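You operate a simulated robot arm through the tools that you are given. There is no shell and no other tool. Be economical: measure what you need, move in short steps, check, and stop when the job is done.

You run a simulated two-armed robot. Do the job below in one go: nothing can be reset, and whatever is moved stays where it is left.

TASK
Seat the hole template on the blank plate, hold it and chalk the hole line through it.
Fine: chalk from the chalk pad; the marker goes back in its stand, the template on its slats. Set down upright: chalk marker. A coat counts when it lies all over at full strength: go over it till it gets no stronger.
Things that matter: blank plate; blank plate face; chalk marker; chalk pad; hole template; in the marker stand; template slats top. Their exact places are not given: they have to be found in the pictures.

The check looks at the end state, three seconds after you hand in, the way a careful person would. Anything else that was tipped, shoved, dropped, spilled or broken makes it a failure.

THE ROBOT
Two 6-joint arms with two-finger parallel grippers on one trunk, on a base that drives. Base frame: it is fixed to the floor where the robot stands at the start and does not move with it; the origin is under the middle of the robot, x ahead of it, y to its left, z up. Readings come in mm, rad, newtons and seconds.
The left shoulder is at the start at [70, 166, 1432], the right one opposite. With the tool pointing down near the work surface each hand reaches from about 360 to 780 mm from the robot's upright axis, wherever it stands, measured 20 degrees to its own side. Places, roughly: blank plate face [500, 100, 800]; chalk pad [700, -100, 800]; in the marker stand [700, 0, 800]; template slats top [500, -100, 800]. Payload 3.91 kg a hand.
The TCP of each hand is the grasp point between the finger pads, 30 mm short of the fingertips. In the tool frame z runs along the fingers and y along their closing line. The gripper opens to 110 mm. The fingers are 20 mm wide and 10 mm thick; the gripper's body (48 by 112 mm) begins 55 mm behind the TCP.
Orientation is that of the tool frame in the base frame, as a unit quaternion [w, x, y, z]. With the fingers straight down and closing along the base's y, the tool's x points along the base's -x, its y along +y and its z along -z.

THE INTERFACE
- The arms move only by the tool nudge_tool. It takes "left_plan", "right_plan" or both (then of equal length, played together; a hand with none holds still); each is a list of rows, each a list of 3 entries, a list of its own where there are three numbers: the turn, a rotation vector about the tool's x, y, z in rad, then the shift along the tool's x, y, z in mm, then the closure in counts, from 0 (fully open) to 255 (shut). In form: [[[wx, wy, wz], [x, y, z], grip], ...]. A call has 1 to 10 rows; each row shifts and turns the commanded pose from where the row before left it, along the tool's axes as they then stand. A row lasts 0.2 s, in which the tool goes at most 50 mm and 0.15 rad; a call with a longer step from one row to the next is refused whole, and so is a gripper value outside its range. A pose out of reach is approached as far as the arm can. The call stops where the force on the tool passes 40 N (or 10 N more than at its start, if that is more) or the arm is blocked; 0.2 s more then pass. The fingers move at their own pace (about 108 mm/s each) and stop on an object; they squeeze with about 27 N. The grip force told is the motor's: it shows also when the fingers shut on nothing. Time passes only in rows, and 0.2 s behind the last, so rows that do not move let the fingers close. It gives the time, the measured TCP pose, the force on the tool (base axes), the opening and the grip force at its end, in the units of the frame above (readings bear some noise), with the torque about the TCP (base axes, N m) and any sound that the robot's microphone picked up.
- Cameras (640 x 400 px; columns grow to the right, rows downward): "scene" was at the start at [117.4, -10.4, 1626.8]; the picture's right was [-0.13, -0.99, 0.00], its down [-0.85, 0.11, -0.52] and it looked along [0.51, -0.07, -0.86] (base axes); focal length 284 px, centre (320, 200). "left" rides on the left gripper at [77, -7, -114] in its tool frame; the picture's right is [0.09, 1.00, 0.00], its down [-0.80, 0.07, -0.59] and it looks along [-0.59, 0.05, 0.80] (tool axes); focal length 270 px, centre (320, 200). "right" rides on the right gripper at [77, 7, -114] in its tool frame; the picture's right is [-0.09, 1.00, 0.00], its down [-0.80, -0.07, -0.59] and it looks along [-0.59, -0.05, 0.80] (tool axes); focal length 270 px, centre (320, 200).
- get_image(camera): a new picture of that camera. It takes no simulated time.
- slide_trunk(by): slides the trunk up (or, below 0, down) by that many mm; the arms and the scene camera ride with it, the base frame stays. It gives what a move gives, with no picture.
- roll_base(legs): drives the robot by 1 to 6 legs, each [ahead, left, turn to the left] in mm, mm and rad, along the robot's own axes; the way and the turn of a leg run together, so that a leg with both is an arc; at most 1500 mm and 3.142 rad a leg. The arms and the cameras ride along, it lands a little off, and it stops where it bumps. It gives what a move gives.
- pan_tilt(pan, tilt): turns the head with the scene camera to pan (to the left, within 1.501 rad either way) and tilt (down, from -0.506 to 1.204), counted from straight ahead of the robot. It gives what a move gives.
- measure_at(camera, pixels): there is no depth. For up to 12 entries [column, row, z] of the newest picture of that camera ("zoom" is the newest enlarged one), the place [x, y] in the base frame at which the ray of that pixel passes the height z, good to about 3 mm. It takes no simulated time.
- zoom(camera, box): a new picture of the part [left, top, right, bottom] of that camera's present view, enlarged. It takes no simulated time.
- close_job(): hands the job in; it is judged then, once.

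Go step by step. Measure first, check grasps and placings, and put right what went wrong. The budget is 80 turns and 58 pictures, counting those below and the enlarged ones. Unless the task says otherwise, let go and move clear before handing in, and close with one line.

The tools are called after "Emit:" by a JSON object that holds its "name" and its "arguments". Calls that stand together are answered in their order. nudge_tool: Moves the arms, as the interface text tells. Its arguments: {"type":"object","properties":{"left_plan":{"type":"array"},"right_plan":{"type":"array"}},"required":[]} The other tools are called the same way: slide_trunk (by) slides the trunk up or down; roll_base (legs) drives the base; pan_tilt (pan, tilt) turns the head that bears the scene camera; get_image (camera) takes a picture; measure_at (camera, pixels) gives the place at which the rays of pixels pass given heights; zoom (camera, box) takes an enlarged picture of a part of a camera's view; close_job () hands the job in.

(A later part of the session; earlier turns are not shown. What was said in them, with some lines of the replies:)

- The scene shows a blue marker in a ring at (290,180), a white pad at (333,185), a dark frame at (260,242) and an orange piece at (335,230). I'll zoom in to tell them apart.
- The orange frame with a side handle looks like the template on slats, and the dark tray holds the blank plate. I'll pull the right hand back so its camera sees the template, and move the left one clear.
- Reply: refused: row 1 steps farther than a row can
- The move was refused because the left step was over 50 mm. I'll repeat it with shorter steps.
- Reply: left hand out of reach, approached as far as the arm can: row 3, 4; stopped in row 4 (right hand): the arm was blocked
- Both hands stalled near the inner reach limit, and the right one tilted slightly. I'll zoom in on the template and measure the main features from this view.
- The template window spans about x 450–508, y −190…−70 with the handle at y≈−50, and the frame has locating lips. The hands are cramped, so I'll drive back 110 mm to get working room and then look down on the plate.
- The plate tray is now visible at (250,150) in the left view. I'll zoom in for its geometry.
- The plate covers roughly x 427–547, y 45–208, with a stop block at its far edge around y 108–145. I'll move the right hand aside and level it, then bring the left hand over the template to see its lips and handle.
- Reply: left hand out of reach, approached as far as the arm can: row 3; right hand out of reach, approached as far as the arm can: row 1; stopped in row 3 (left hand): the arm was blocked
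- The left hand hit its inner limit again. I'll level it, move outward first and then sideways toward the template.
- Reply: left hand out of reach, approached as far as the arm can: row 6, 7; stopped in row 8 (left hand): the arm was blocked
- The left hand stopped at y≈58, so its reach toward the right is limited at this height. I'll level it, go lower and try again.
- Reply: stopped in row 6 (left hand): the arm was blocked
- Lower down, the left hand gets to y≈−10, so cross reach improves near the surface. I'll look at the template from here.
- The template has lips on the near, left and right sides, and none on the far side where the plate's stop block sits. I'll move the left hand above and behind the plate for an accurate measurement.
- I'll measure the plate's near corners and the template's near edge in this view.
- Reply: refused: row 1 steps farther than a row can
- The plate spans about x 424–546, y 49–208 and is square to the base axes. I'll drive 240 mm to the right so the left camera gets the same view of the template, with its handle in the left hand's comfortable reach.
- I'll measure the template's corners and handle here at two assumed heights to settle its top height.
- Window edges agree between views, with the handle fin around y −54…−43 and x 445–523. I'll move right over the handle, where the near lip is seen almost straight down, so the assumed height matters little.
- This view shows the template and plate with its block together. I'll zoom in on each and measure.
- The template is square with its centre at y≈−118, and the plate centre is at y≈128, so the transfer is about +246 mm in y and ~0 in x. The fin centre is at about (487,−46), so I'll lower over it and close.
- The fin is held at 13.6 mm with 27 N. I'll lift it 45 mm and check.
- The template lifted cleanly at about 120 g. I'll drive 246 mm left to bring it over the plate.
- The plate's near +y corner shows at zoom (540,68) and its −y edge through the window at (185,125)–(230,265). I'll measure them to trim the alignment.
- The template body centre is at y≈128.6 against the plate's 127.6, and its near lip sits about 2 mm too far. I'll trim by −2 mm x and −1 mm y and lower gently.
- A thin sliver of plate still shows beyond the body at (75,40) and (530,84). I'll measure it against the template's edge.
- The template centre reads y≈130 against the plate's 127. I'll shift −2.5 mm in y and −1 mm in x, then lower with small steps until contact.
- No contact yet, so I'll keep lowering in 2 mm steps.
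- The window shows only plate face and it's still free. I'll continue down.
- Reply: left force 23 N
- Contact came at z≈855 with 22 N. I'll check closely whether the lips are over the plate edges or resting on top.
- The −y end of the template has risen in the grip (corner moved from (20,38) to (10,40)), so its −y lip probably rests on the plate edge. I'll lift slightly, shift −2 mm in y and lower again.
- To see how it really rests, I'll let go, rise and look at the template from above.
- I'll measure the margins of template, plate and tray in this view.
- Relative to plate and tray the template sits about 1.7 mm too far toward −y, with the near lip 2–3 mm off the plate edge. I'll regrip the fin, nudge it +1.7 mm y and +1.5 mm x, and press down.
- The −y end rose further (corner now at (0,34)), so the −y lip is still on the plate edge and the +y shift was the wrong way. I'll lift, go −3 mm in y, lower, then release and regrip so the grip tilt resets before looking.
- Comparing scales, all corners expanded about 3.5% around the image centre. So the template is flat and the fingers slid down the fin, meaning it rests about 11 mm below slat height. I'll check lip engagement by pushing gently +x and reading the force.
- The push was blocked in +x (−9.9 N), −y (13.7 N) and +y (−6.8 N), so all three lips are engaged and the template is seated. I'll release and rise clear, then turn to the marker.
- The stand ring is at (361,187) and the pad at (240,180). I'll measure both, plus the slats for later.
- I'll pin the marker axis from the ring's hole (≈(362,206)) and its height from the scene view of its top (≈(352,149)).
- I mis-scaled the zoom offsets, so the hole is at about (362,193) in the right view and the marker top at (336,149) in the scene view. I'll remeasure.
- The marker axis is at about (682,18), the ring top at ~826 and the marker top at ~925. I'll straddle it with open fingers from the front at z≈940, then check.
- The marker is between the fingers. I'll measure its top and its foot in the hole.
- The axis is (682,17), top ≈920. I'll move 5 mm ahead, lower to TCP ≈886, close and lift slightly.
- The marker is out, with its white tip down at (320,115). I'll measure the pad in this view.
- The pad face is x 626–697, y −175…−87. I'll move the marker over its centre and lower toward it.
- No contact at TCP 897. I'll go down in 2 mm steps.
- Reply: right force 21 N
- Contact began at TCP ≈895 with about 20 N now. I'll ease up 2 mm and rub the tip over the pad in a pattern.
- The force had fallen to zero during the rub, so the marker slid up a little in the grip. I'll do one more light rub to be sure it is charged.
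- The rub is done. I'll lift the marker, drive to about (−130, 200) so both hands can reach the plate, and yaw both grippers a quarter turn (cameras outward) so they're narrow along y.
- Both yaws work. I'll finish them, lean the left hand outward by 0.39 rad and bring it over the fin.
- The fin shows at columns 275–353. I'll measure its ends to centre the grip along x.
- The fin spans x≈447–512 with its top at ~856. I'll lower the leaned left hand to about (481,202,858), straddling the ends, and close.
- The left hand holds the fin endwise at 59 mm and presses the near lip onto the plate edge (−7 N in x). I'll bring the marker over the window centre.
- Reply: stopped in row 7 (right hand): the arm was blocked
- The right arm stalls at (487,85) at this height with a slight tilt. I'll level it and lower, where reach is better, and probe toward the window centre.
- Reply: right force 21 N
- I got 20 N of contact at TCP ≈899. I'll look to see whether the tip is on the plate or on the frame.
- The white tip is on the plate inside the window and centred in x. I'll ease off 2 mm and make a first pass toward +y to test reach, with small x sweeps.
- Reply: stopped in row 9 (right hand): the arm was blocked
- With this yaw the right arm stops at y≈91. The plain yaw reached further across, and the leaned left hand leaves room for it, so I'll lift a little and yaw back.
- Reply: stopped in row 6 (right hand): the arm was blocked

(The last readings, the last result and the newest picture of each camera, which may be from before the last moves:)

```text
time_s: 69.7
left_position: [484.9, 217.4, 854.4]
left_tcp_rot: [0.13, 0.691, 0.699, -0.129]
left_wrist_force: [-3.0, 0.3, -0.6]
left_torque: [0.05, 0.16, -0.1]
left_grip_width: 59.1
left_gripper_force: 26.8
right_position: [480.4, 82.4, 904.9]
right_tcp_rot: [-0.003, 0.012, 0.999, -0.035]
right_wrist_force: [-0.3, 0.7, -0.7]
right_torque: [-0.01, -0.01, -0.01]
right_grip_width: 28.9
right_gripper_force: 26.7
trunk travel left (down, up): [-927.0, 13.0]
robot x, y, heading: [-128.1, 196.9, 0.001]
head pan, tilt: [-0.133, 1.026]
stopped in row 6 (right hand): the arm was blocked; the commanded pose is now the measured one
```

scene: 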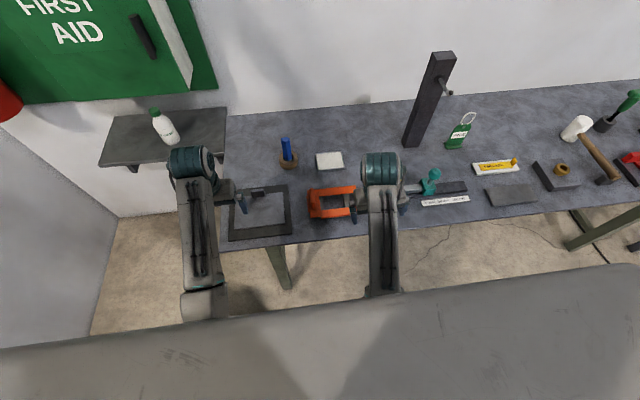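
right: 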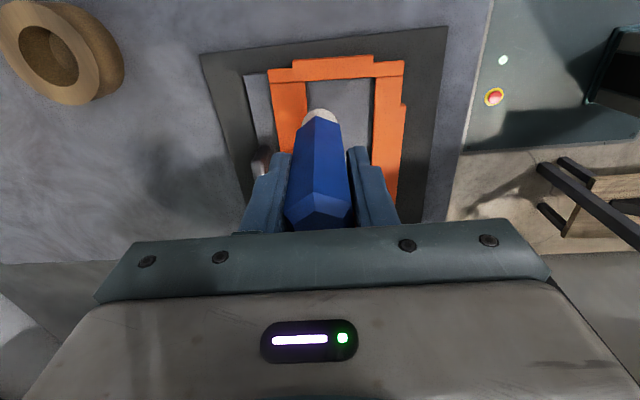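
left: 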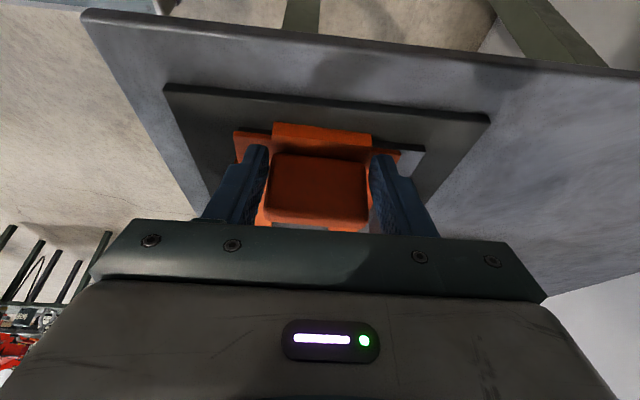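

Yaw makes little difference, and the records show cross reach grows when the hand is farther ahead of the robot. I'll release the fin upward, lift the marker and drive back 85 mm.

Emit:
{"name": "nudge_tool", "arguments": {"left_plan": [[[0, 0, 0], [0, 0, 0], 60], [[0, 0, 0], [0, 0, 0], 0], [[0, 0, 0], [0, 0, 0], 0], [[0, 0, 0], [3.2, 0, -15.9], 0], [[0, 0, 0], [3.2, 0, -15.9], 0], [[0, 0, 0], [3.2, 0, -15.9], 0], [[0, 0, 0], [3.2, 0, -15.9], 0], [[0, 0, 0], [0, 0, 0], 0]], "right_plan": [[[-0.07, 0, 0], [0, -10, -8], 255], [[0, 0, 0], [0, -10, -10], 255], [[0, 0, 0], [0, 0, -10], 255], [[0, 0, 0], [0, 0, 0], 255], [[0, 0, 0], [0, 0, 0], 255], [[0, 0, 0], [0, 0, 0], 255], [[0, 0, 0], [0, 0, 0], 255], [[0, 0, 0], [0, 0, 0], 255]]}}

Emit:
{"name": "roll_base", "arguments": {"legs": [[-85, 20, 0]]}}

Emit:
{"name": "nudge_tool", "arguments": {"left_plan": [[[0, 0, 0], [-9, 40, 4], 0], [[0, 0, 0], [-9, 40, 4], 0], [[0, 0, 0], [0, 0, 0], 0]], "right_plan": [[[0, 0, 0], [-40, 0, 0], 255], [[0, 0, 0], [-40, 0, 0], 255], [[0, 0, 0], [0, 0, 0], 255]]}}

Emit:
{"name": "zoom", "arguments": {"camera": "left", "box": [160, 40, 480, 240]}}

```text
time_s: 71.5
left_position: [484.5, 251.2, 909.7]
left_tcp_rot: [0.129, 0.691, 0.7, -0.129]
left_wrist_force: [0.0, -0.2, 0.5]
left_torque: [-0.01, -0.02, 0.01]
left_grip_width: 110.1
left_gripper_force: 0.1
right_position: [479.3, 65.7, 933.6]
right_tcp_rot: [-0.003, 0.011, 1.0, 0.002]
right_wrist_force: [0.4, 0.1, -1.1]
right_torque: [0.01, 0.04, -0.01]
right_grip_width: 29.3
right_gripper_force: 27.1
trunk travel left (down, up): [-927.0, 13.0]
robot x, y, heading: [-130.4, 199.9, 0.004]
head pan, tilt: [-0.133, 1.026]
```

```text
time_s: 72.5
left_position: [403.8, 270.8, 908.0]
left_tcp_rot: [0.128, 0.69, 0.701, -0.131]
left_wrist_force: [0.3, -0.5, -0.8]
left_torque: [-0.04, -0.01, -0.02]
left_grip_width: 110.1
left_gripper_force: 0.0
right_position: [399.5, 84.3, 931.3]
right_tcp_rot: [-0.004, 0.012, 1.0, 0.001]
right_wrist_force: [-0.3, 0.1, -1.5]
right_torque: [0.05, 0.03, -0.01]
right_grip_width: 29.1
right_gripper_force: 27.0
trunk travel left (down, up): [-927.0, 13.0]
robot x, y, heading: [-212.6, 221.1, 0.006]
head pan, tilt: [-0.133, 1.026]
```

```text
time_s: 73.3
left_position: [478.7, 252.4, 912.9]
left_tcp_rot: [0.132, 0.691, 0.699, -0.128]
left_wrist_force: [-0.5, -0.1, 0.1]
left_torque: [0.04, -0.04, 0.02]
left_grip_width: 109.9
left_gripper_force: 0.1
right_position: [473.8, 83.6, 936.6]
right_tcp_rot: [0.0, 0.012, 1.0, 0.0]
right_wrist_force: [-0.1, 0.9, -0.2]
right_torque: [0.0, -0.04, -0.02]
right_grip_width: 29.1
right_gripper_force: 26.8
trunk travel left (down, up): [-927.0, 13.0]
robot x, y, heading: [-214.7, 218.6, 0.002]
head pan, tilt: [-0.133, 1.026]
```

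```text
2.00 times, centred on (320, 140) of left
```

zoom: 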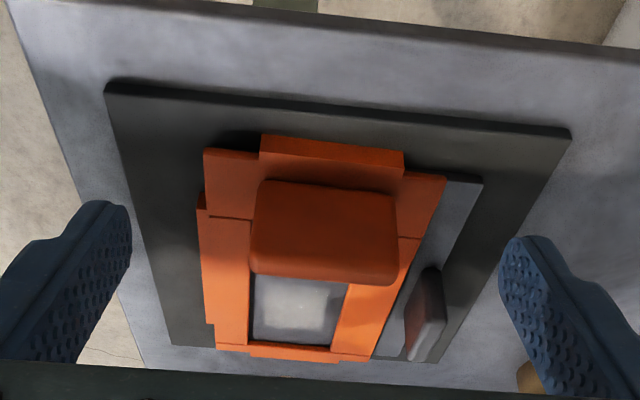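

A whitish chalk patch shows in the window, so the marker is leaving chalk. I'll regrip the fin with the left hand.

Emit:
{"name": "nudge_tool", "arguments": {"left_plan": [[[0, 0, 0], [-16.7, 4, 6.8], 0], [[0, 0, 0], [-3.2, 0, 15.9], 0], [[0, 0, 0], [-3.2, 0, 15.9], 0], [[0, 0, 0], [-3.2, 0, 15.9], 0], [[0, 0, 0], [-3.2, 0, 15.9], 0], [[0, 0, 0], [0, 0, 0], 60], [[0, 0, 0], [0, 0, 0], 90], [[0, 0, 0], [0, 0, 0], 140], [[0, 0, 0], [0, 0, 0], 255], [[0, 0, 0], [0, 0, 0], 255]]}}

Emit:
{"name": "nudge_tool", "arguments": {"right_plan": [[[0, 0, 0], [0, 20, 12], 255], [[0, 0, 0], [0, 20, 10], 255], [[0, 0, 0], [0, 15, 0], 255], [[0, 0, 0], [0, 0, 0], 255]]}}

```text
time_s: 75.5
left_position: [486.4, 198.5, 852.8]
left_tcp_rot: [0.13, 0.69, 0.7, -0.128]
left_wrist_force: [-7.9, 0.4, 0.5]
left_torque: [-0.01, 0.42, -0.15]
left_grip_width: 60.0
left_gripper_force: 27.3
right_position: [476.7, 84.7, 935.0]
right_tcp_rot: [-0.003, 0.013, 1.0, 0.002]
right_wrist_force: [0.3, 0.4, -0.5]
right_torque: [-0.01, -0.02, -0.01]
right_grip_width: 29.0
right_gripper_force: 27.2
trunk travel left (down, up): [-927.0, 13.0]
robot x, y, heading: [-211.1, 216.3, 0.003]
head pan, tilt: [-0.133, 1.026]
```

```text
time_s: 76.5
left_position: [486.2, 198.6, 854.2]
left_tcp_rot: [0.13, 0.69, 0.7, -0.129]
left_wrist_force: [-6.2, 1.6, 0.9]
left_torque: [0.06, 0.29, -0.18]
left_grip_width: 60.1
left_gripper_force: 26.4
right_position: [477.6, 137.0, 911.2]
right_tcp_rot: [-0.003, 0.012, 1.0, 0.0]
right_wrist_force: [0.3, -0.5, -0.7]
right_torque: [-0.01, 0.01, -0.01]
right_grip_width: 29.5
right_gripper_force: 26.8
trunk travel left (down, up): [-927.0, 13.0]
robot x, y, heading: [-213.7, 216.8, 0.009]
head pan, tilt: [-0.133, 1.026]
```

The reach is fine now and the right hand is upright at y=137. I'll look at the tip and the window.

Emit:
{"name": "zoom", "arguments": {"camera": "right", "box": [180, 0, 460, 175]}}

```text
2.29 times, centred on (320, 88) of right
```

zoom: 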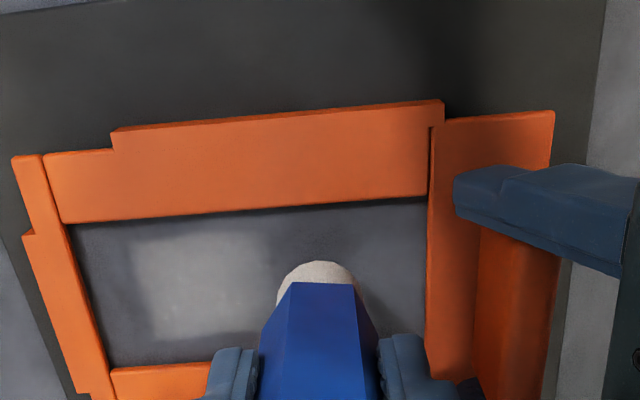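

The coat patch is at zoom (130–270, 235–345). I'll measure the window edges and the patch in base coordinates.

Emit:
{"name": "measure_at", "arguments": {"camera": "zoom", "pixels": [[75, 226, 812], [425, 204, 812], [110, 365, 812], [425, 340, 812], [132, 290, 812], [272, 280, 812], [200, 235, 812], [200, 342, 812], [317, 262, 822]]}}

```text
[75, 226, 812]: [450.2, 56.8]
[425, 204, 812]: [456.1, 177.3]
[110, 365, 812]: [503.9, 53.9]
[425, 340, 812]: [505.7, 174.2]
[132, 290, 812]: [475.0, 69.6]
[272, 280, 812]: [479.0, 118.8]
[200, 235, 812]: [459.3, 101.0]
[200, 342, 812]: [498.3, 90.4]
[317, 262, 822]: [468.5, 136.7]
```

The window on the plate is about x 449–503, y 55–173, and the patch covers x 459–498, y 70–119. I'll lean the right hand by 0.2 rad (tip toward +y) so its body stays clear of the left hand, then lower to contact.

Emit:
{"name": "nudge_tool", "arguments": {"right_plan": [[[-0.1, 0, 0], [0, 0, 0], 255], [[-0.1, 0, 0], [0, 0, 0], 255], [[0, 0, 0], [0, -1, 4.9], 255], [[0, 0, 0], [0, -0.4, 2], 255], [[0, 0, 0], [0, -0.4, 2], 255], [[0, 0, 0], [0, 0, 0], 255]]}}

```text
time_s: 77.9
left_position: [486.3, 199.0, 854.2]
left_tcp_rot: [0.131, 0.69, 0.7, -0.128]
left_wrist_force: [-5.4, 1.1, 0.1]
left_torque: [0.08, 0.26, -0.14]
left_grip_width: 59.7
left_gripper_force: 27.2
right_position: [477.0, 137.5, 902.8]
right_tcp_rot: [-0.002, 0.012, 0.995, 0.101]
right_wrist_force: [0.3, -0.5, -0.4]
right_torque: [0.01, 0.02, 0.03]
right_grip_width: 29.3
right_gripper_force: 27.1
trunk travel left (down, up): [-927.0, 13.0]
robot x, y, heading: [-216.3, 219.1, 0.005]
head pan, tilt: [-0.133, 1.026]
```

No contact yet at 902.8. I'll go down further in small steps.

Emit:
{"name": "nudge_tool", "arguments": {"right_plan": [[[0, 0, 0], [0, -0.4, 2], 255], [[0, 0, 0], [0, -0.4, 2], 255], [[0, 0, 0], [0, -0.2, 1], 255], [[0, 0, 0], [0, 0, 0], 255]]}}

```text
time_s: 78.9
left_position: [486.6, 198.1, 854.2]
left_tcp_rot: [0.13, 0.689, 0.701, -0.129]
left_wrist_force: [-4.8, 0.6, 0.3]
left_torque: [0.09, 0.22, -0.12]
left_grip_width: 60.1
left_gripper_force: 26.9
right_position: [477.1, 138.4, 898.0]
right_tcp_rot: [-0.002, 0.013, 0.995, 0.101]
right_wrist_force: [0.3, 0.0, -0.6]
right_torque: [-0.01, -0.01, 0.01]
right_grip_width: 29.0
right_gripper_force: 26.4
trunk travel left (down, up): [-927.0, 13.0]
robot x, y, heading: [-210.7, 217.9, 0.003]
head pan, tilt: [-0.133, 1.026]
```

Emit:
{"name": "nudge_tool", "arguments": {"right_plan": [[[0, 0, 0], [0, -0.4, 2], 255], [[0, 0, 0], [0, -0.4, 2], 255], [[0, 0, 0], [0, -0.3, 1.5], 255], [[0, 0, 0], [0, 0, 0], 255]]}}

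```text
time_s: 79.9
left_position: [487.9, 198.2, 855.6]
left_tcp_rot: [0.131, 0.69, 0.7, -0.128]
left_wrist_force: [-1.3, 1.4, -0.4]
left_torque: [0.06, -0.02, 0.0]
left_grip_width: 59.8
left_gripper_force: 27.0
right_position: [477.5, 138.7, 893.6]
right_tcp_rot: [0.001, 0.012, 0.995, 0.1]
right_wrist_force: [0.4, -1.0, 11.4]
right_torque: [-0.04, 0.03, -0.02]
right_grip_width: 29.1
right_gripper_force: 26.9
trunk travel left (down, up): [-927.0, 13.0]
robot x, y, heading: [-206.8, 217.9, 0.006]
head pan, tilt: [-0.133, 1.026]
```

11 N of contact at TCP 893.6 with the tip at about (477,154). I'll start the raster: three lines along y at x≈463, 477 and 491.

Emit:
{"name": "nudge_tool", "arguments": {"right_plan": [[[0, 0, 0], [0, 5.9, 1.2], 255], [[0, 0, 0], [14, 0, 0.3], 255], [[0, 0, 0], [0, -30, -6.1], 255], [[0, 0, 0], [0, -30, -6.1], 255], [[0, 0, 0], [0, -30, -6.1], 255], [[0, 0, 0], [-14, 0, 0.5], 255], [[0, 0, 0], [0, 30, 6.1], 255], [[0, 0, 0], [0, 30, 6.1], 255], [[0, 0, 0], [0, 30, 6.1], 255], [[0, 0, 0], [-14, 0, 0.5], 255]]}}

Emit:
{"name": "nudge_tool", "arguments": {"right_plan": [[[0, 0, 0], [0, -30, -6.1], 255], [[0, 0, 0], [0, -30, -6.1], 255], [[0, 0, 0], [0, -30, -6.1], 255], [[0, 0, 0], [14, 0, 0.5], 255], [[0, 0, 0], [14, 0, 0], 255], [[0, 0, 0], [0, 30, 6.1], 255], [[0, 0, 0], [0, 30, 6.1], 255], [[0, 0, 0], [0, 30, 6.1], 255], [[0, 0, 0], [-14, 0, 0.5], 255], [[0, 0, 0], [0, 0, 0], 255]]}}

Emit:
{"name": "zoom", "arguments": {"camera": "right", "box": [180, 0, 460, 175]}}

```text
time_s: 82.1
left_position: [485.5, 199.3, 853.7]
left_tcp_rot: [0.131, 0.69, 0.7, -0.129]
left_wrist_force: [-6.2, 0.9, 1.0]
left_torque: [-0.18, 0.36, -0.79]
left_grip_width: 60.0
left_gripper_force: 27.3
right_position: [490.9, 145.3, 892.2]
right_tcp_rot: [-0.002, 0.013, 0.995, 0.101]
right_wrist_force: [-0.9, 0.0, 3.1]
right_torque: [-0.06, 0.05, -0.04]
right_grip_width: 29.0
right_gripper_force: 26.8
trunk travel left (down, up): [-927.0, 13.0]
robot x, y, heading: [-212.3, 216.7, 0.007]
head pan, tilt: [-0.133, 1.026]
```

```text
time_s: 84.3
left_position: [485.0, 199.7, 855.9]
left_tcp_rot: [0.132, 0.69, 0.7, -0.128]
left_wrist_force: [3.5, 7.2, -0.7]
left_torque: [-0.65, 0.37, -0.08]
left_grip_width: 60.1
left_gripper_force: 27.1
right_position: [473.9, 145.4, 889.9]
right_tcp_rot: [0.0, 0.013, 0.995, 0.101]
right_wrist_force: [-8.2, -6.3, 12.6]
right_torque: [0.58, 0.12, 0.21]
right_grip_width: 29.2
right_gripper_force: 27.0
trunk travel left (down, up): [-927.0, 13.0]
robot x, y, heading: [-213.0, 216.0, 0.002]
head pan, tilt: [-0.133, 1.026]
```

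```text
2.29 times, centred on (320, 88) of right
```

zoom: 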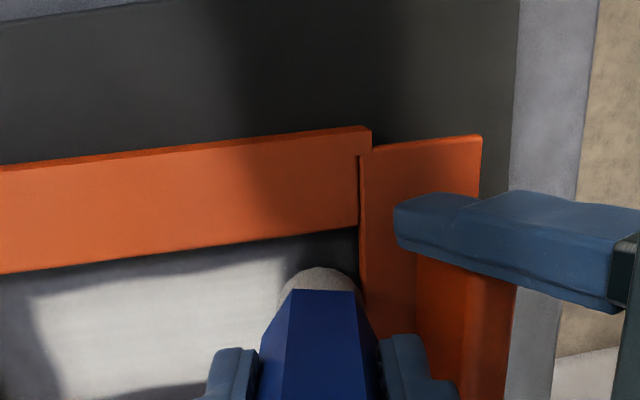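

A bright white coat is forming, with thin unchalked margins along the window edges. I'll run a perimeter pass closer to the edges (x≈459…495, tip y≈63…160) and then intermediate lines.

Emit:
{"name": "nudge_tool", "arguments": {"right_plan": [[[0, 0, 0], [18, 0, 0], 255], [[0, 0, 0], [0, -33, -6.7], 255], [[0, 0, 0], [0, -33, -6.7], 255], [[0, 0, 0], [0, -31, -6.3], 255], [[0, 0, 0], [-18, 0, 0.3], 255], [[0, 0, 0], [-18, 0, 0.3], 255], [[0, 0, 0], [0, 31, 6.3], 255], [[0, 0, 0], [0, 33, 6.7], 255], [[0, 0, 0], [0, 33, 6.7], 255], [[0, 0, 0], [9, 0, 0.3], 255]]}}

Emit:
{"name": "nudge_tool", "arguments": {"right_plan": [[[0, 0, 0], [0, -33, -6.7], 255], [[0, 0, 0], [0, -33, -6.7], 255], [[0, 0, 0], [0, -31, -6.3], 255], [[0, 0, 0], [18, 0, 0.3], 255], [[0, 0, 0], [0, 31, 6.3], 255], [[0, 0, 0], [0, 33, 6.7], 255], [[0, 0, 0], [0, 30, 6.1], 255], [[0, 0, 0], [-9, 0, 0.3], 255], [[0, 0, 0], [0, -30, -6.1], 255], [[0, 0, 0], [0, 0, 0], 255]]}}

Emit:
{"name": "nudge_tool", "arguments": {"right_plan": [[[0, 0, 0], [0, -10, -25], 255], [[0, 0, 0], [0, -40, -10], 255], [[0, 0, 0], [0, 0, 0], 255]]}}

Emit:
{"name": "get_image", "arguments": {"camera": "right"}}

```text
time_s: 86.5
left_position: [485.3, 200.2, 853.0]
left_tcp_rot: [0.129, 0.69, 0.7, -0.128]
left_wrist_force: [-7.8, 12.0, 4.7]
left_torque: [-0.22, 0.58, -0.64]
left_grip_width: 59.9
left_gripper_force: 27.2
right_position: [485.0, 146.2, 889.3]
right_tcp_rot: [0.0, 0.012, 0.995, 0.1]
right_wrist_force: [5.3, -9.0, 3.3]
right_torque: [-0.71, -0.33, -0.1]
right_grip_width: 29.3
right_gripper_force: 26.7
trunk travel left (down, up): [-927.0, 13.0]
robot x, y, heading: [-208.9, 218.6, 0.006]
head pan, tilt: [-0.133, 1.026]
```

```text
time_s: 88.7
left_position: [484.9, 199.6, 854.5]
left_tcp_rot: [0.131, 0.69, 0.7, -0.128]
left_wrist_force: [-0.1, 0.2, -1.5]
left_torque: [0.07, -0.03, 0.01]
left_grip_width: 59.9
left_gripper_force: 26.5
right_position: [476.2, 112.7, 889.3]
right_tcp_rot: [0.0, 0.012, 0.995, 0.1]
right_wrist_force: [2.4, 2.4, 13.5]
right_torque: [0.18, -0.11, -0.04]
right_grip_width: 29.2
right_gripper_force: 27.4
trunk travel left (down, up): [-927.0, 13.0]
robot x, y, heading: [-213.5, 217.3, 0.004]
head pan, tilt: [-0.133, 1.026]
```

```text
time_s: 89.5
left_position: [485.8, 198.0, 854.2]
left_tcp_rot: [0.131, 0.69, 0.7, -0.129]
left_wrist_force: [-7.0, -2.5, -0.5]
left_torque: [0.05, 0.15, -0.22]
left_grip_width: 59.6
left_gripper_force: 27.0
right_position: [476.2, 55.7, 908.7]
right_tcp_rot: [-0.001, 0.013, 0.995, 0.101]
right_wrist_force: [-0.5, -0.1, -0.6]
right_torque: [-0.02, 0.02, 0.0]
right_grip_width: 29.0
right_gripper_force: 27.2
trunk travel left (down, up): [-927.0, 13.0]
robot x, y, heading: [-209.1, 218.6, 0.004]
head pan, tilt: [-0.133, 1.026]
```

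```text
4 pictures are left
```

right: 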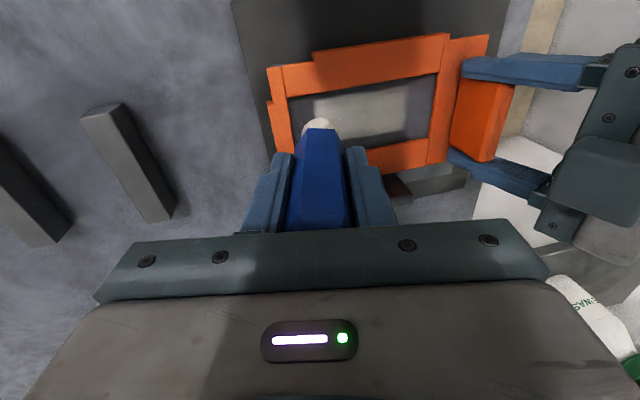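

Most of the window is white, with an apparent gap at the +y end (columns 408–430). I'll zoom in to judge it.

Emit:
{"name": "zoom", "arguments": {"camera": "right", "box": [265, 50, 465, 175]}}

Emit:
{"name": "measure_at", "arguments": {"camera": "right", "pixels": [[313, 110, 812], [408, 110, 812], [432, 110, 818], [290, 110, 818], [360, 93, 812], [365, 140, 812], [318, 122, 830]]}}

```text
3.20 times, centred on (365, 112) of right
```

zoom: 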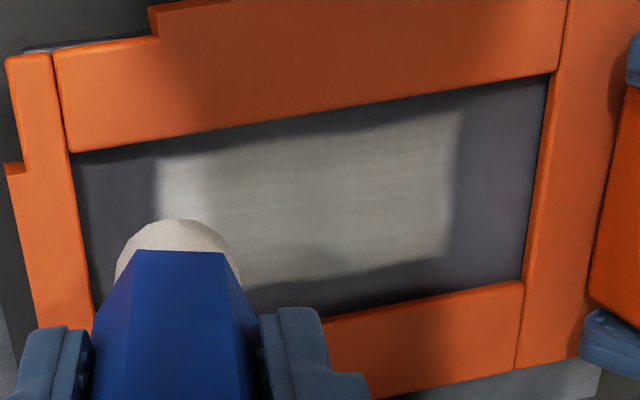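

```text
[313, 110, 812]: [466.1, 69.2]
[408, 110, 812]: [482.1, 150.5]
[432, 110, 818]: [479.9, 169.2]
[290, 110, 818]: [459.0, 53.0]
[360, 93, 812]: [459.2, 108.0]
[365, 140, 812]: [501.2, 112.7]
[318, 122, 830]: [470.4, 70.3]
```

The coat fills a crisp rectangle, x 459–501, y 69–150, with the same edges as the first patch. That means the target area lies wholly within reach. I'll go over it once more with five lines and end sweeps until saturated, then lift clear.

Emit:
{"name": "nudge_tool", "arguments": {"right_plan": [[[0, 0, 0], [0, 40, 10], 255], [[0, 0, 0], [0, 10, 25.5], 255], [[0, 0, 0], [0, 23.5, 4.9], 255], [[0, 0, 0], [13, 0, 0.3], 255], [[0, 0, 0], [0, -27.5, -5.6], 255], [[0, 0, 0], [0, -27.5, -5.6], 255], [[0, 0, 0], [0, -27.5, -5.6], 255], [[0, 0, 0], [-8, 0, 0.3], 255], [[0, 0, 0], [0, 41, 8.4], 255], [[0, 0, 0], [0, 41, 8.4], 255]]}}

Emit:
{"name": "nudge_tool", "arguments": {"right_plan": [[[0, 0, 0], [-8, 0, 0.3], 255], [[0, 0, 0], [0, -41, -8.4], 255], [[0, 0, 0], [0, -41, -8.4], 255], [[0, 0, 0], [-8, 0, 0.3], 255], [[0, 0, 0], [0, 41, 8.4], 255], [[0, 0, 0], [0, 41, 8.4], 255], [[0, 0, 0], [-8, 0, 0.3], 255], [[0, 0, 0], [0, -41, -8.4], 255], [[0, 0, 0], [0, -41, -8.4], 255], [[0, 0, 0], [12, 0, 0.3], 255]]}}

Emit:
{"name": "nudge_tool", "arguments": {"right_plan": [[[0, 0, 0], [18, 0, 0], 255], [[0, 0, 0], [-30, 0, 0.2], 255], [[0, 0, 0], [0, 41, 8.4], 255], [[0, 0, 0], [0, 41, 8.4], 255], [[0, 0, 0], [30, 0, 0.2], 255], [[0, 0, 0], [-15, -20, -4.1], 255], [[0, 0, 0], [0, -6, -30], 255], [[0.1, 0, 0], [0, -35, -25], 255], [[0.1, 0, 0], [0, -40, -5], 255], [[0, 0, 0], [0, 0, 0], 255]]}}

Emit:
{"name": "zoom", "arguments": {"camera": "right", "box": [280, 20, 520, 170]}}

```text
time_s: 91.7
left_position: [484.3, 198.3, 856.5]
left_tcp_rot: [0.132, 0.69, 0.7, -0.128]
left_wrist_force: [-0.2, 0.5, -0.1]
left_torque: [0.05, -0.03, -0.02]
left_grip_width: 59.8
left_gripper_force: 27.0
right_position: [471.3, 134.8, 888.3]
right_tcp_rot: [0.001, 0.013, 0.995, 0.1]
right_wrist_force: [-0.1, -5.8, 20.9]
right_torque: [-0.41, -0.09, -0.04]
right_grip_width: 29.2
right_gripper_force: 26.8
trunk travel left (down, up): [-927.0, 13.0]
robot x, y, heading: [-215.0, 215.8, 0.003]
head pan, tilt: [-0.133, 1.026]
```

```text
time_s: 93.9
left_position: [486.0, 198.1, 854.5]
left_tcp_rot: [0.131, 0.69, 0.7, -0.129]
left_wrist_force: [-3.6, -2.8, 1.5]
left_torque: [-0.18, 0.3, -0.17]
left_grip_width: 59.6
left_gripper_force: 27.1
right_position: [481.0, 51.2, 887.0]
right_tcp_rot: [-0.001, 0.013, 0.995, 0.102]
right_wrist_force: [-1.3, 2.6, 0.5]
right_torque: [0.14, 0.06, 0.03]
right_grip_width: 28.9
right_gripper_force: 27.0
trunk travel left (down, up): [-927.0, 13.0]
robot x, y, heading: [-209.3, 218.5, 0.006]
head pan, tilt: [-0.133, 1.026]
```

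```text
time_s: 96.1
left_position: [486.5, 197.1, 853.0]
left_tcp_rot: [0.131, 0.69, 0.7, -0.13]
left_wrist_force: [-4.2, -0.9, -0.3]
left_torque: [-0.02, 0.24, -0.14]
left_grip_width: 59.9
left_gripper_force: 26.9
right_position: [479.5, 24.6, 932.0]
right_tcp_rot: [-0.002, 0.012, 1.0, 0.001]
right_wrist_force: [0.1, 0.1, -0.3]
right_torque: [-0.01, 0.01, 0.0]
right_grip_width: 28.9
right_gripper_force: 27.0
trunk travel left (down, up): [-927.0, 13.0]
robot x, y, heading: [-214.6, 217.8, 0.007]
head pan, tilt: [-0.133, 1.026]
```

```text
2.67 times, centred on (400, 95) of right
```

zoom: 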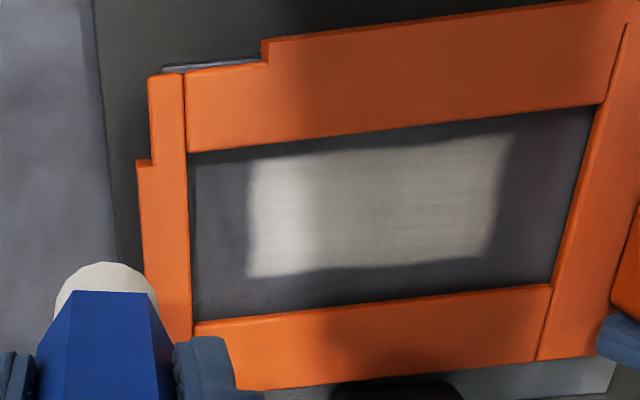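

The coat is uniformly white over its whole rectangle. I'll release the fin and raise the left hand upright, then drive toward the stand with the marker.

Emit:
{"name": "nudge_tool", "arguments": {"left_plan": [[[0, 0, 0], [0, 0, 0], 60], [[0, 0, 0], [0, 0, 0], 0], [[0, 0, 0], [0, 0, 0], 0], [[0, 0, 0], [3.2, 0, -15.9], 0], [[0, 0, 0], [3.2, 0, -15.9], 0], [[0, 0, 0], [3.2, 0, -15.9], 0], [[0, 0, 0], [3.2, 0, -20], 0], [[0, 0.13, 0], [0, 0, 0], 0], [[0, 0.13, 0], [0, 0, 0], 0], [[0, 0.12, 0], [0, 0, 0], 0]]}}

Emit:
{"name": "roll_base", "arguments": {"legs": [[173, -60, 0]]}}

Emit:
{"name": "nudge_tool", "arguments": {"left_plan": [[[0, 0, -0.14], [0, 0, 0], 0], [[0, 0, -0.14], [0, 0, 0], 0], [[0, 0, -0.14], [0, 0, 0], 0], [[0, 0, -0.14], [0, 0, 0], 0], [[0, 0, -0.14], [0, 0, 0], 0], [[0, 0, -0.14], [0, 0, 0], 0], [[0, 0, -0.14], [0, 0, 0], 0], [[0, 0, -0.14], [0, 0, 0], 0], [[0, 0, -0.14], [0, 0, 0], 0], [[0, 0, -0.14], [0, 0, 0], 0]], "right_plan": [[[0, 0, -0.012], [0, 10, -6], 255], [[0, 0, -0.012], [0, 10, -6], 255], [[0, 0, 0], [0, 10, -6], 255], [[0, 0, 0], [0, 10, 0], 255], [[0, 0, 0], [0, 6, 0], 255], [[0, 0, 0], [0, 0, 0], 255], [[0, 0, 0], [0, 0, 0], 255], [[0, 0, 0], [0, 0, 0], 255], [[0, 0, 0], [0, 0, 0], 255], [[0, 0, 0], [0, 0, 0], 255]]}}

```text
time_s: 98.3
left_position: [484.9, 236.1, 912.0]
left_tcp_rot: [-0.005, 0.702, 0.712, 0.004]
left_wrist_force: [0.2, 0.6, -0.9]
left_torque: [0.0, 0.02, 0.0]
left_grip_width: 110.2
left_gripper_force: 0.1
right_position: [480.8, 24.0, 932.3]
right_tcp_rot: [-0.003, 0.012, 1.0, 0.0]
right_wrist_force: [0.3, -0.5, -0.8]
right_torque: [0.0, 0.02, -0.02]
right_grip_width: 29.2
right_gripper_force: 27.3
trunk travel left (down, up): [-927.0, 13.0]
robot x, y, heading: [-209.5, 218.4, 0.008]
head pan, tilt: [-0.133, 1.026]
```

```text
time_s: 99.9
left_position: [653.7, 178.8, 914.2]
left_tcp_rot: [-0.004, 0.701, 0.714, 0.005]
left_wrist_force: [-0.1, 0.2, 0.4]
left_torque: [0.04, -0.01, 0.02]
left_grip_width: 110.2
left_gripper_force: 0.1
right_position: [650.5, -31.3, 935.7]
right_tcp_rot: [-0.001, 0.011, 1.0, 0.002]
right_wrist_force: [-0.8, -0.1, -1.0]
right_torque: [0.02, 0.0, 0.02]
right_grip_width: 29.0
right_gripper_force: 27.1
trunk travel left (down, up): [-927.0, 13.0]
robot x, y, heading: [-37.0, 160.3, 0.008]
head pan, tilt: [-0.133, 1.026]
```

```text
time_s: 102.1
left_position: [655.4, 179.9, 912.2]
left_tcp_rot: [-0.001, 0.076, 0.997, 0.006]
left_wrist_force: [-0.1, -0.5, 0.4]
left_torque: [0.0, 0.01, -0.01]
left_grip_width: 109.9
left_gripper_force: 0.1
right_position: [653.0, 15.4, 950.8]
right_tcp_rot: [-0.002, -0.001, 1.0, 0.002]
right_wrist_force: [-0.1, 0.1, -1.4]
right_torque: [0.0, 0.04, 0.0]
right_grip_width: 29.2
right_gripper_force: 26.6
trunk travel left (down, up): [-927.0, 13.0]
robot x, y, heading: [-41.9, 159.3, 0.009]
head pan, tilt: [-0.133, 1.026]
```

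The marker is near the stand at (653,15). I'll move over the hole and take one picture to check alignment, finishing the left yaw meanwhile.

Emit:
{"name": "nudge_tool", "arguments": {"right_plan": [[[0, 0, 0], [-29, 2, 0], 255], [[0, 0, 0], [0, 0, 10], 255], [[0, 0, 0], [0, 0, 10], 255], [[0, 0, 0], [0, 0, 0], 255]], "left_plan": [[[0, 0, -0.14], [0, 0, 0], 0], [[0, 0, -0.012], [0, 0, 0], 0], [[0, 0, 0], [0, 0, 0], 0], [[0, 0, 0], [0, 0, 0], 0]]}}

Emit:
{"name": "zoom", "arguments": {"camera": "right", "box": [240, 60, 400, 160]}}

```text
time_s: 103.1
left_position: [658.7, 179.3, 912.3]
left_tcp_rot: [0.0, 0.001, 1.0, 0.005]
left_wrist_force: [0.2, 0.0, 0.2]
left_torque: [0.02, -0.03, 0.0]
left_grip_width: 109.9
left_gripper_force: 0.0
right_position: [682.9, 15.0, 931.3]
right_tcp_rot: [-0.003, 0.0, 1.0, 0.001]
right_wrist_force: [-0.1, 0.1, -0.4]
right_torque: [0.01, -0.01, 0.0]
right_grip_width: 29.1
right_gripper_force: 27.1
trunk travel left (down, up): [-927.0, 13.0]
robot x, y, heading: [-37.7, 163.0, 0.004]
head pan, tilt: [-0.133, 1.026]
```

```text
4.00 times, centred on (320, 110) of right
```

zoom: 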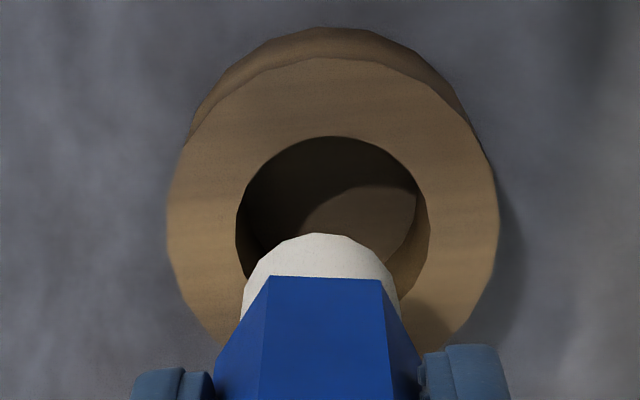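

I'll measure the hole centre and the tip in this view.

Emit:
{"name": "measure_at", "arguments": {"camera": "zoom", "pixels": [[334, 225, 826], [332, 225, 826], [320, 290, 858], [320, 290, 864], [238, 225, 826], [430, 225, 826], [333, 137, 826]]}}

```text
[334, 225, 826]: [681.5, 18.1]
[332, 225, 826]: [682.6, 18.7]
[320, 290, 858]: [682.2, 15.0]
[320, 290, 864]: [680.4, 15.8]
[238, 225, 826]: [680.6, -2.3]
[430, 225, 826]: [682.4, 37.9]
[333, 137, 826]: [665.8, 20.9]
```

The hole centre is (682,18) and the tip's at y≈15.5. I'll shift +2.7 mm y and lower into the stand, gently at the end.

Emit:
{"name": "nudge_tool", "arguments": {"right_plan": [[[0, 0, 0], [0, 2.7, 0], 255], [[0, 0, 0], [0, 0, 20], 255], [[0, 0, 0], [0, 0, 15], 255], [[0, 0, 0], [0, 0, 10], 255], [[0, 0, 0], [0, 0, 6], 255], [[0, 0, 0], [0, 0, 3], 255], [[0, 0, 0], [0, 0, 0], 255]]}}

```text
time_s: 104.7
left_position: [657.6, 179.2, 913.1]
left_tcp_rot: [-0.001, 0.0, 1.0, 0.005]
left_wrist_force: [-0.6, -0.6, 0.2]
left_torque: [0.03, 0.05, -0.02]
left_grip_width: 109.8
left_gripper_force: 0.1
right_position: [682.1, 18.4, 878.7]
right_tcp_rot: [-0.002, -0.002, 1.0, 0.002]
right_wrist_force: [0.0, 0.1, -1.0]
right_torque: [0.03, -0.02, 0.01]
right_grip_width: 29.4
right_gripper_force: 26.3
trunk travel left (down, up): [-927.0, 13.0]
robot x, y, heading: [-40.5, 160.6, 0.004]
head pan, tilt: [-0.133, 1.026]
```

Emit:
{"name": "nudge_tool", "arguments": {"right_plan": [[[0, 0, 0], [0, 0, 2], 255], [[0, 0, 0], [0, 0, 2], 255], [[0, 0, 0], [0, 0, 2], 255], [[0, 0, 0], [0, 0, 1.5], 255], [[0, 0, 0], [0, 0, 0], 255]]}}

```text
time_s: 105.9
left_position: [654.7, 180.5, 914.7]
left_tcp_rot: [0.001, 0.001, 1.0, 0.005]
left_wrist_force: [0.2, 0.5, -0.2]
left_torque: [0.02, -0.01, 0.0]
left_grip_width: 109.9
left_gripper_force: 0.1
right_position: [680.4, 18.4, 873.5]
right_tcp_rot: [0.0, -0.002, 1.0, 0.001]
right_wrist_force: [3.5, -0.2, 21.3]
right_torque: [-0.02, -0.2, -0.01]
right_grip_width: 29.1
right_gripper_force: 26.9
trunk travel left (down, up): [-927.0, 13.0]
robot x, y, heading: [-39.3, 161.9, 0.009]
head pan, tilt: [-0.133, 1.026]
```

The marker bottomed in the stand at TCP ≈874, as expected. I'll ease up, open gently and rise above it, moving the left hand outward meanwhile.

Emit:
{"name": "nudge_tool", "arguments": {"right_plan": [[[0, 0, 0], [0, 0, -2.5], 255], [[0, 0, 0], [0, 0, 0], 200], [[0, 0, 0], [0, 0, 0], 120], [[0, 0, 0], [0, 0, 0], 60], [[0, 0, 0], [0, 0, 0], 30], [[0, 0, 0], [0, 0, -20], 30], [[0, 0, 0], [0, 0, -35], 30], [[0, 0, 0], [0, 0, -35], 30], [[0, 0, 0], [0, 0, 0], 30]], "left_plan": [[[0, 0, 0], [0, 0, 0], 0], [[0, 0, 0], [20, 35, 0], 30], [[0, 0, 0], [20, 35, 0], 60], [[0, 0, 0], [20, 35, 0], 90], [[0, 0, 0], [20, 35, 0], 115], [[0, 0, 0], [0, 0, 0], 115], [[0, 0, 0], [0, 0, 0], 115], [[0, 0, 0], [0, 0, 0], 115], [[0, 0, 0], [0, 0, 0], 115]]}}

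Emit:
{"name": "roll_base", "arguments": {"legs": [[-68, -152, 0]]}}

```text
time_s: 107.9
left_position: [575.7, 318.1, 914.1]
left_tcp_rot: [-0.001, 0.002, 1.0, 0.006]
left_wrist_force: [-0.5, -0.2, 0.0]
left_torque: [-0.02, 0.02, 0.06]
left_grip_width: 60.7
left_gripper_force: 0.0
right_position: [681.4, 19.3, 964.5]
right_tcp_rot: [-0.004, -0.001, 1.0, 0.001]
right_wrist_force: [0.1, 0.4, -0.1]
right_torque: [0.02, 0.01, 0.01]
right_grip_width: 96.5
right_gripper_force: 0.1
trunk travel left (down, up): [-927.0, 13.0]
robot x, y, heading: [-41.0, 158.8, 0.008]
head pan, tilt: [-0.133, 1.026]
```

```text
time_s: 109.3
left_position: [509.5, 167.1, 912.7]
left_tcp_rot: [-0.001, 0.001, 1.0, 0.004]
left_wrist_force: [0.1, 0.6, 0.1]
left_torque: [-0.08, 0.0, -0.01]
left_grip_width: 60.0
left_gripper_force: 0.0
right_position: [616.1, -132.3, 962.9]
right_tcp_rot: [-0.003, -0.002, 1.0, 0.0]
right_wrist_force: [1.0, 1.1, 0.4]
right_torque: [-0.01, 0.0, 0.03]
right_grip_width: 97.0
right_gripper_force: 0.0
trunk travel left (down, up): [-927.0, 13.0]
robot x, y, heading: [-106.4, 6.1, 0.006]
head pan, tilt: [-0.133, 1.026]
```

The marker is back in its stand. I'll tuck the right hand back and to the side, and bring the left hand down over the fin at about (484.5,197) to regrip the template.

Emit:
{"name": "nudge_tool", "arguments": {"right_plan": [[[0, 0, 0], [42, -20, 0], 30], [[0, 0, 0], [42, -20, 0], 30], [[0, 0, 0], [42, -25, 0], 30], [[0, 0, 0], [0, -40, 0], 30], [[0, 0, 0], [0, -40, 0], 30], [[0, 0, 0], [0, 0, 0], 30], [[0, 0, 0], [0, 0, 0], 30], [[0, 0, 0], [0, 0, 0], 30], [[0, 0, 0], [0, 0, 0], 30], [[0, 0, 0], [0, 0, 0], 30]], "left_plan": [[[0.008, 0, 0], [25, 29.5, 0], 100], [[0, 0, 0], [0, 0, 15], 100], [[0, 0, 0], [0, 0, 20], 100], [[0, 0, 0], [0, 0, 15], 100], [[0, 0, 0], [0, 0, 8], 100], [[0, 0, 0], [0, 0, 0], 100], [[0, 0, 0], [0, 0, 0], 200], [[0, 0, 0], [0, 0, 0], 255], [[0, 0, 0], [0, 0, 0], 255], [[0, 0, 0], [0, 0, 0], 255]]}}

```text
time_s: 111.5
left_position: [482.7, 195.2, 857.7]
left_tcp_rot: [-0.001, 0.002, 1.0, 0.001]
left_wrist_force: [-2.7, -2.3, -1.1]
left_torque: [-0.2, 0.07, -0.41]
left_grip_width: 13.8
left_gripper_force: 26.7
right_position: [487.3, -277.6, 965.2]
right_tcp_rot: [-0.002, -0.001, 1.0, 0.002]
right_wrist_force: [0.3, -0.2, -0.1]
right_torque: [0.0, 0.03, 0.01]
right_grip_width: 97.0
right_gripper_force: 0.1
trunk travel left (down, up): [-927.0, 13.0]
robot x, y, heading: [-108.5, 6.3, 0.009]
head pan, tilt: [-0.133, 1.026]
```

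The fin is held at 13.8 mm. I'll lift straight up and drive 240 mm right to the slats.

Emit:
{"name": "nudge_tool", "arguments": {"left_plan": [[[0, 0, 0], [0, 0, -4], 255], [[0, 0, 0], [0, 0, -6], 255], [[0, 0, 0], [0, 0, -10], 255], [[0, 0, 0], [0, 0, -15], 255], [[0, 0, 0], [0, 0, -20], 255], [[0, 0, 0], [0, 0, 0], 255]]}}

Emit:
{"name": "roll_base", "arguments": {"legs": [[0, -240, 0]]}}

Emit:
{"name": "nudge_tool", "arguments": {"left_plan": [[[0, 0, 0], [0, 0, 0], 255], [[0, 0, 0], [0, 0, 0], 255]]}}

Emit:
{"name": "zoom", "arguments": {"camera": "left", "box": [0, 0, 640, 400]}}

```text
time_s: 112.9
left_position: [483.0, 195.5, 912.2]
left_tcp_rot: [-0.001, 0.001, 1.0, 0.001]
left_wrist_force: [0.4, 1.5, -1.4]
left_torque: [0.05, 0.02, 0.01]
left_grip_width: 13.5
left_gripper_force: 27.7
right_position: [487.5, -277.2, 965.4]
right_tcp_rot: [-0.002, 0.0, 1.0, 0.001]
right_wrist_force: [0.0, -0.4, 0.2]
right_torque: [0.02, -0.02, -0.01]
right_grip_width: 96.9
right_gripper_force: 0.0
trunk travel left (down, up): [-927.0, 13.0]
robot x, y, heading: [-104.4, 7.9, 0.006]
head pan, tilt: [-0.133, 1.026]
```

```text
time_s: 114.7
left_position: [484.6, -47.3, 910.3]
left_tcp_rot: [0.0, 0.002, 1.0, 0.001]
left_wrist_force: [0.1, 0.1, -1.3]
left_torque: [0.05, 0.0, 0.01]
left_grip_width: 13.6
left_gripper_force: 27.1
right_position: [489.1, -519.0, 965.4]
right_tcp_rot: [-0.002, -0.001, 1.0, 0.001]
right_wrist_force: [-0.2, -0.6, 0.5]
right_torque: [0.0, 0.0, -0.01]
right_grip_width: 97.3
right_gripper_force: 0.0
trunk travel left (down, up): [-927.0, 13.0]
robot x, y, heading: [-102.8, -237.8, 0.006]
head pan, tilt: [-0.133, 1.026]
```

```text
time_s: 115.3
left_position: [484.9, -46.7, 910.7]
left_tcp_rot: [0.0, 0.001, 1.0, 0.001]
left_wrist_force: [0.0, -0.5, -2.0]
left_torque: [0.03, -0.02, 0.01]
left_grip_width: 13.6
left_gripper_force: 27.0
right_position: [488.6, -520.0, 965.5]
right_tcp_rot: [-0.002, -0.001, 1.0, 0.001]
right_wrist_force: [0.0, 0.4, -0.4]
right_torque: [0.0, 0.02, 0.04]
right_grip_width: 97.0
right_gripper_force: 0.1
trunk travel left (down, up): [-927.0, 13.0]
robot x, y, heading: [-105.6, -232.6, 0.006]
head pan, tilt: [-0.133, 1.026]
```

```text
1.00 times, centred on (320, 200) of left
```

zoom: 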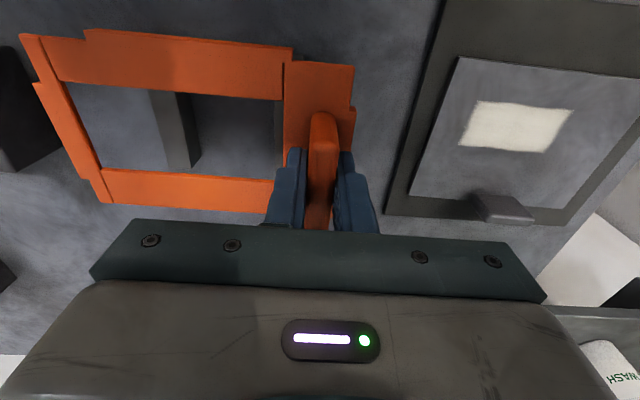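

The coat on the plate is a clean full rectangle. I'll measure the held template against its original spot (near lip x≈421–425, y −169…−67).

Emit:
{"name": "measure_at", "arguments": {"camera": "zoom", "pixels": [[86, 30, 872], [294, 48, 872], [20, 35, 872], [355, 66, 872], [65, 83, 870], [102, 202, 872], [150, 92, 823], [188, 168, 823], [165, 168, 823], [278, 100, 823]]}}

```text
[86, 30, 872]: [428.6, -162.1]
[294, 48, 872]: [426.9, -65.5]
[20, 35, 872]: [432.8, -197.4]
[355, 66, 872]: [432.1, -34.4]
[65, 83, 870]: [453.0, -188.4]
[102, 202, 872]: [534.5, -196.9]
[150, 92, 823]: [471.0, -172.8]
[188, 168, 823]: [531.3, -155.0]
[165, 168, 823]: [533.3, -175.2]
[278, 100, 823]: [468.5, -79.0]
```

The template is about 5 mm too far in x and 2.5 mm too far in +y. I'll trim, lower onto the slats, then release once contact shows.

Emit:
{"name": "nudge_tool", "arguments": {"left_plan": [[[0, 0, 0], [5, -2.5, 0], 255], [[0, 0, 0], [0, 0, 15], 255], [[0, 0, 0], [0, 0, 12], 255], [[0, 0, 0], [0, 0, 8], 255], [[0, 0, 0], [0, 0, 4], 255], [[0, 0, 0], [0, 0, 2], 255], [[0, 0, 0], [0, 0, 1], 255], [[0, 0, 0], [0, 0, 0], 255]]}}

```text
time_s: 117.1
left_position: [479.3, -51.6, 868.6]
left_tcp_rot: [-0.001, 0.002, 1.0, 0.002]
left_wrist_force: [0.4, -0.6, -0.6]
left_torque: [0.03, 0.01, -0.02]
left_grip_width: 13.5
left_gripper_force: 27.4
right_position: [487.8, -520.2, 965.1]
right_tcp_rot: [-0.002, -0.001, 1.0, 0.002]
right_wrist_force: [0.0, 0.1, -0.1]
right_torque: [-0.01, -0.01, 0.0]
right_grip_width: 96.8
right_gripper_force: 0.0
trunk travel left (down, up): [-927.0, 13.0]
robot x, y, heading: [-105.5, -239.9, 0.005]
head pan, tilt: [-0.133, 1.026]
5 turns are left
```

It's just above the slats. I'll lower the last millimetres to contact.

Emit:
{"name": "nudge_tool", "arguments": {"left_plan": [[[0, 0, 0], [0, 2, 0], 255], [[0, 0, 0], [0, 0, 1], 255], [[0, 0, 0], [0, 0, 1], 255], [[0, 0, 0], [0, 0, 1], 255], [[0, 0, 0], [0, 0, 0], 255]]}}

```text
time_s: 118.3
left_position: [479.8, -49.4, 867.4]
left_tcp_rot: [0.001, 0.002, 1.0, 0.002]
left_wrist_force: [1.0, 1.5, 8.8]
left_torque: [-0.25, 0.29, 0.02]
left_grip_width: 13.7
left_gripper_force: 26.8
right_position: [487.5, -521.7, 965.8]
right_tcp_rot: [-0.003, -0.001, 1.0, 0.002]
right_wrist_force: [0.2, -0.5, 0.1]
right_torque: [-0.03, -0.05, -0.04]
right_grip_width: 96.8
right_gripper_force: 0.1
trunk travel left (down, up): [-927.0, 13.0]
robot x, y, heading: [-102.0, -234.2, 0.01]
head pan, tilt: [-0.133, 1.026]
4 turns are left
```

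Contact shows 8.8 N at z≈867, the original resting height. I'll release and rise clear.

Emit:
{"name": "nudge_tool", "arguments": {"left_plan": [[[0, 0, 0], [0, 0, -1.5], 255], [[0, 0, 0], [0, 0, 0], 200], [[0, 0, 0], [0, 0, 0], 140], [[0, 0, 0], [0, 0, 0], 100], [[0, 0, 0], [0, 0, -20], 100], [[0, 0, 0], [0, 0, -35], 100], [[0, 0, 0], [0, 0, -10], 100], [[0, 0, 0], [0, 0, 0], 100]]}}

```text
time_s: 120.1
left_position: [478.1, -48.5, 934.0]
left_tcp_rot: [-0.001, 0.001, 1.0, 0.003]
left_wrist_force: [-0.6, -0.1, 0.5]
left_torque: [0.05, 0.02, 0.04]
left_grip_width: 67.0
left_gripper_force: 0.0
right_position: [488.3, -521.3, 965.5]
right_tcp_rot: [-0.003, 0.0, 1.0, 0.001]
right_wrist_force: [0.5, -0.9, 0.4]
right_torque: [-0.02, 0.0, -0.01]
right_grip_width: 97.0
right_gripper_force: 0.0
trunk travel left (down, up): [-927.0, 13.0]
robot x, y, heading: [-104.3, -238.8, 0.002]
head pan, tilt: [-0.133, 1.026]
3 turns are left
```

Both hands are empty and clear. The last picture of the plate showed a full coat, the marker went back into its stand and the template onto its slats, so I'm handing in.

Emit:
{"name": "close_job", "arguments": {}}

```text
The job is handed in.
```

I handed the job in: the hole line is chalked on the blank plate, the marker is in its stand and the template is back on its slats. The last picture showed a full, even coat. I did not photograph the marker or template after letting go, so those two placings rest on the force and position readings.
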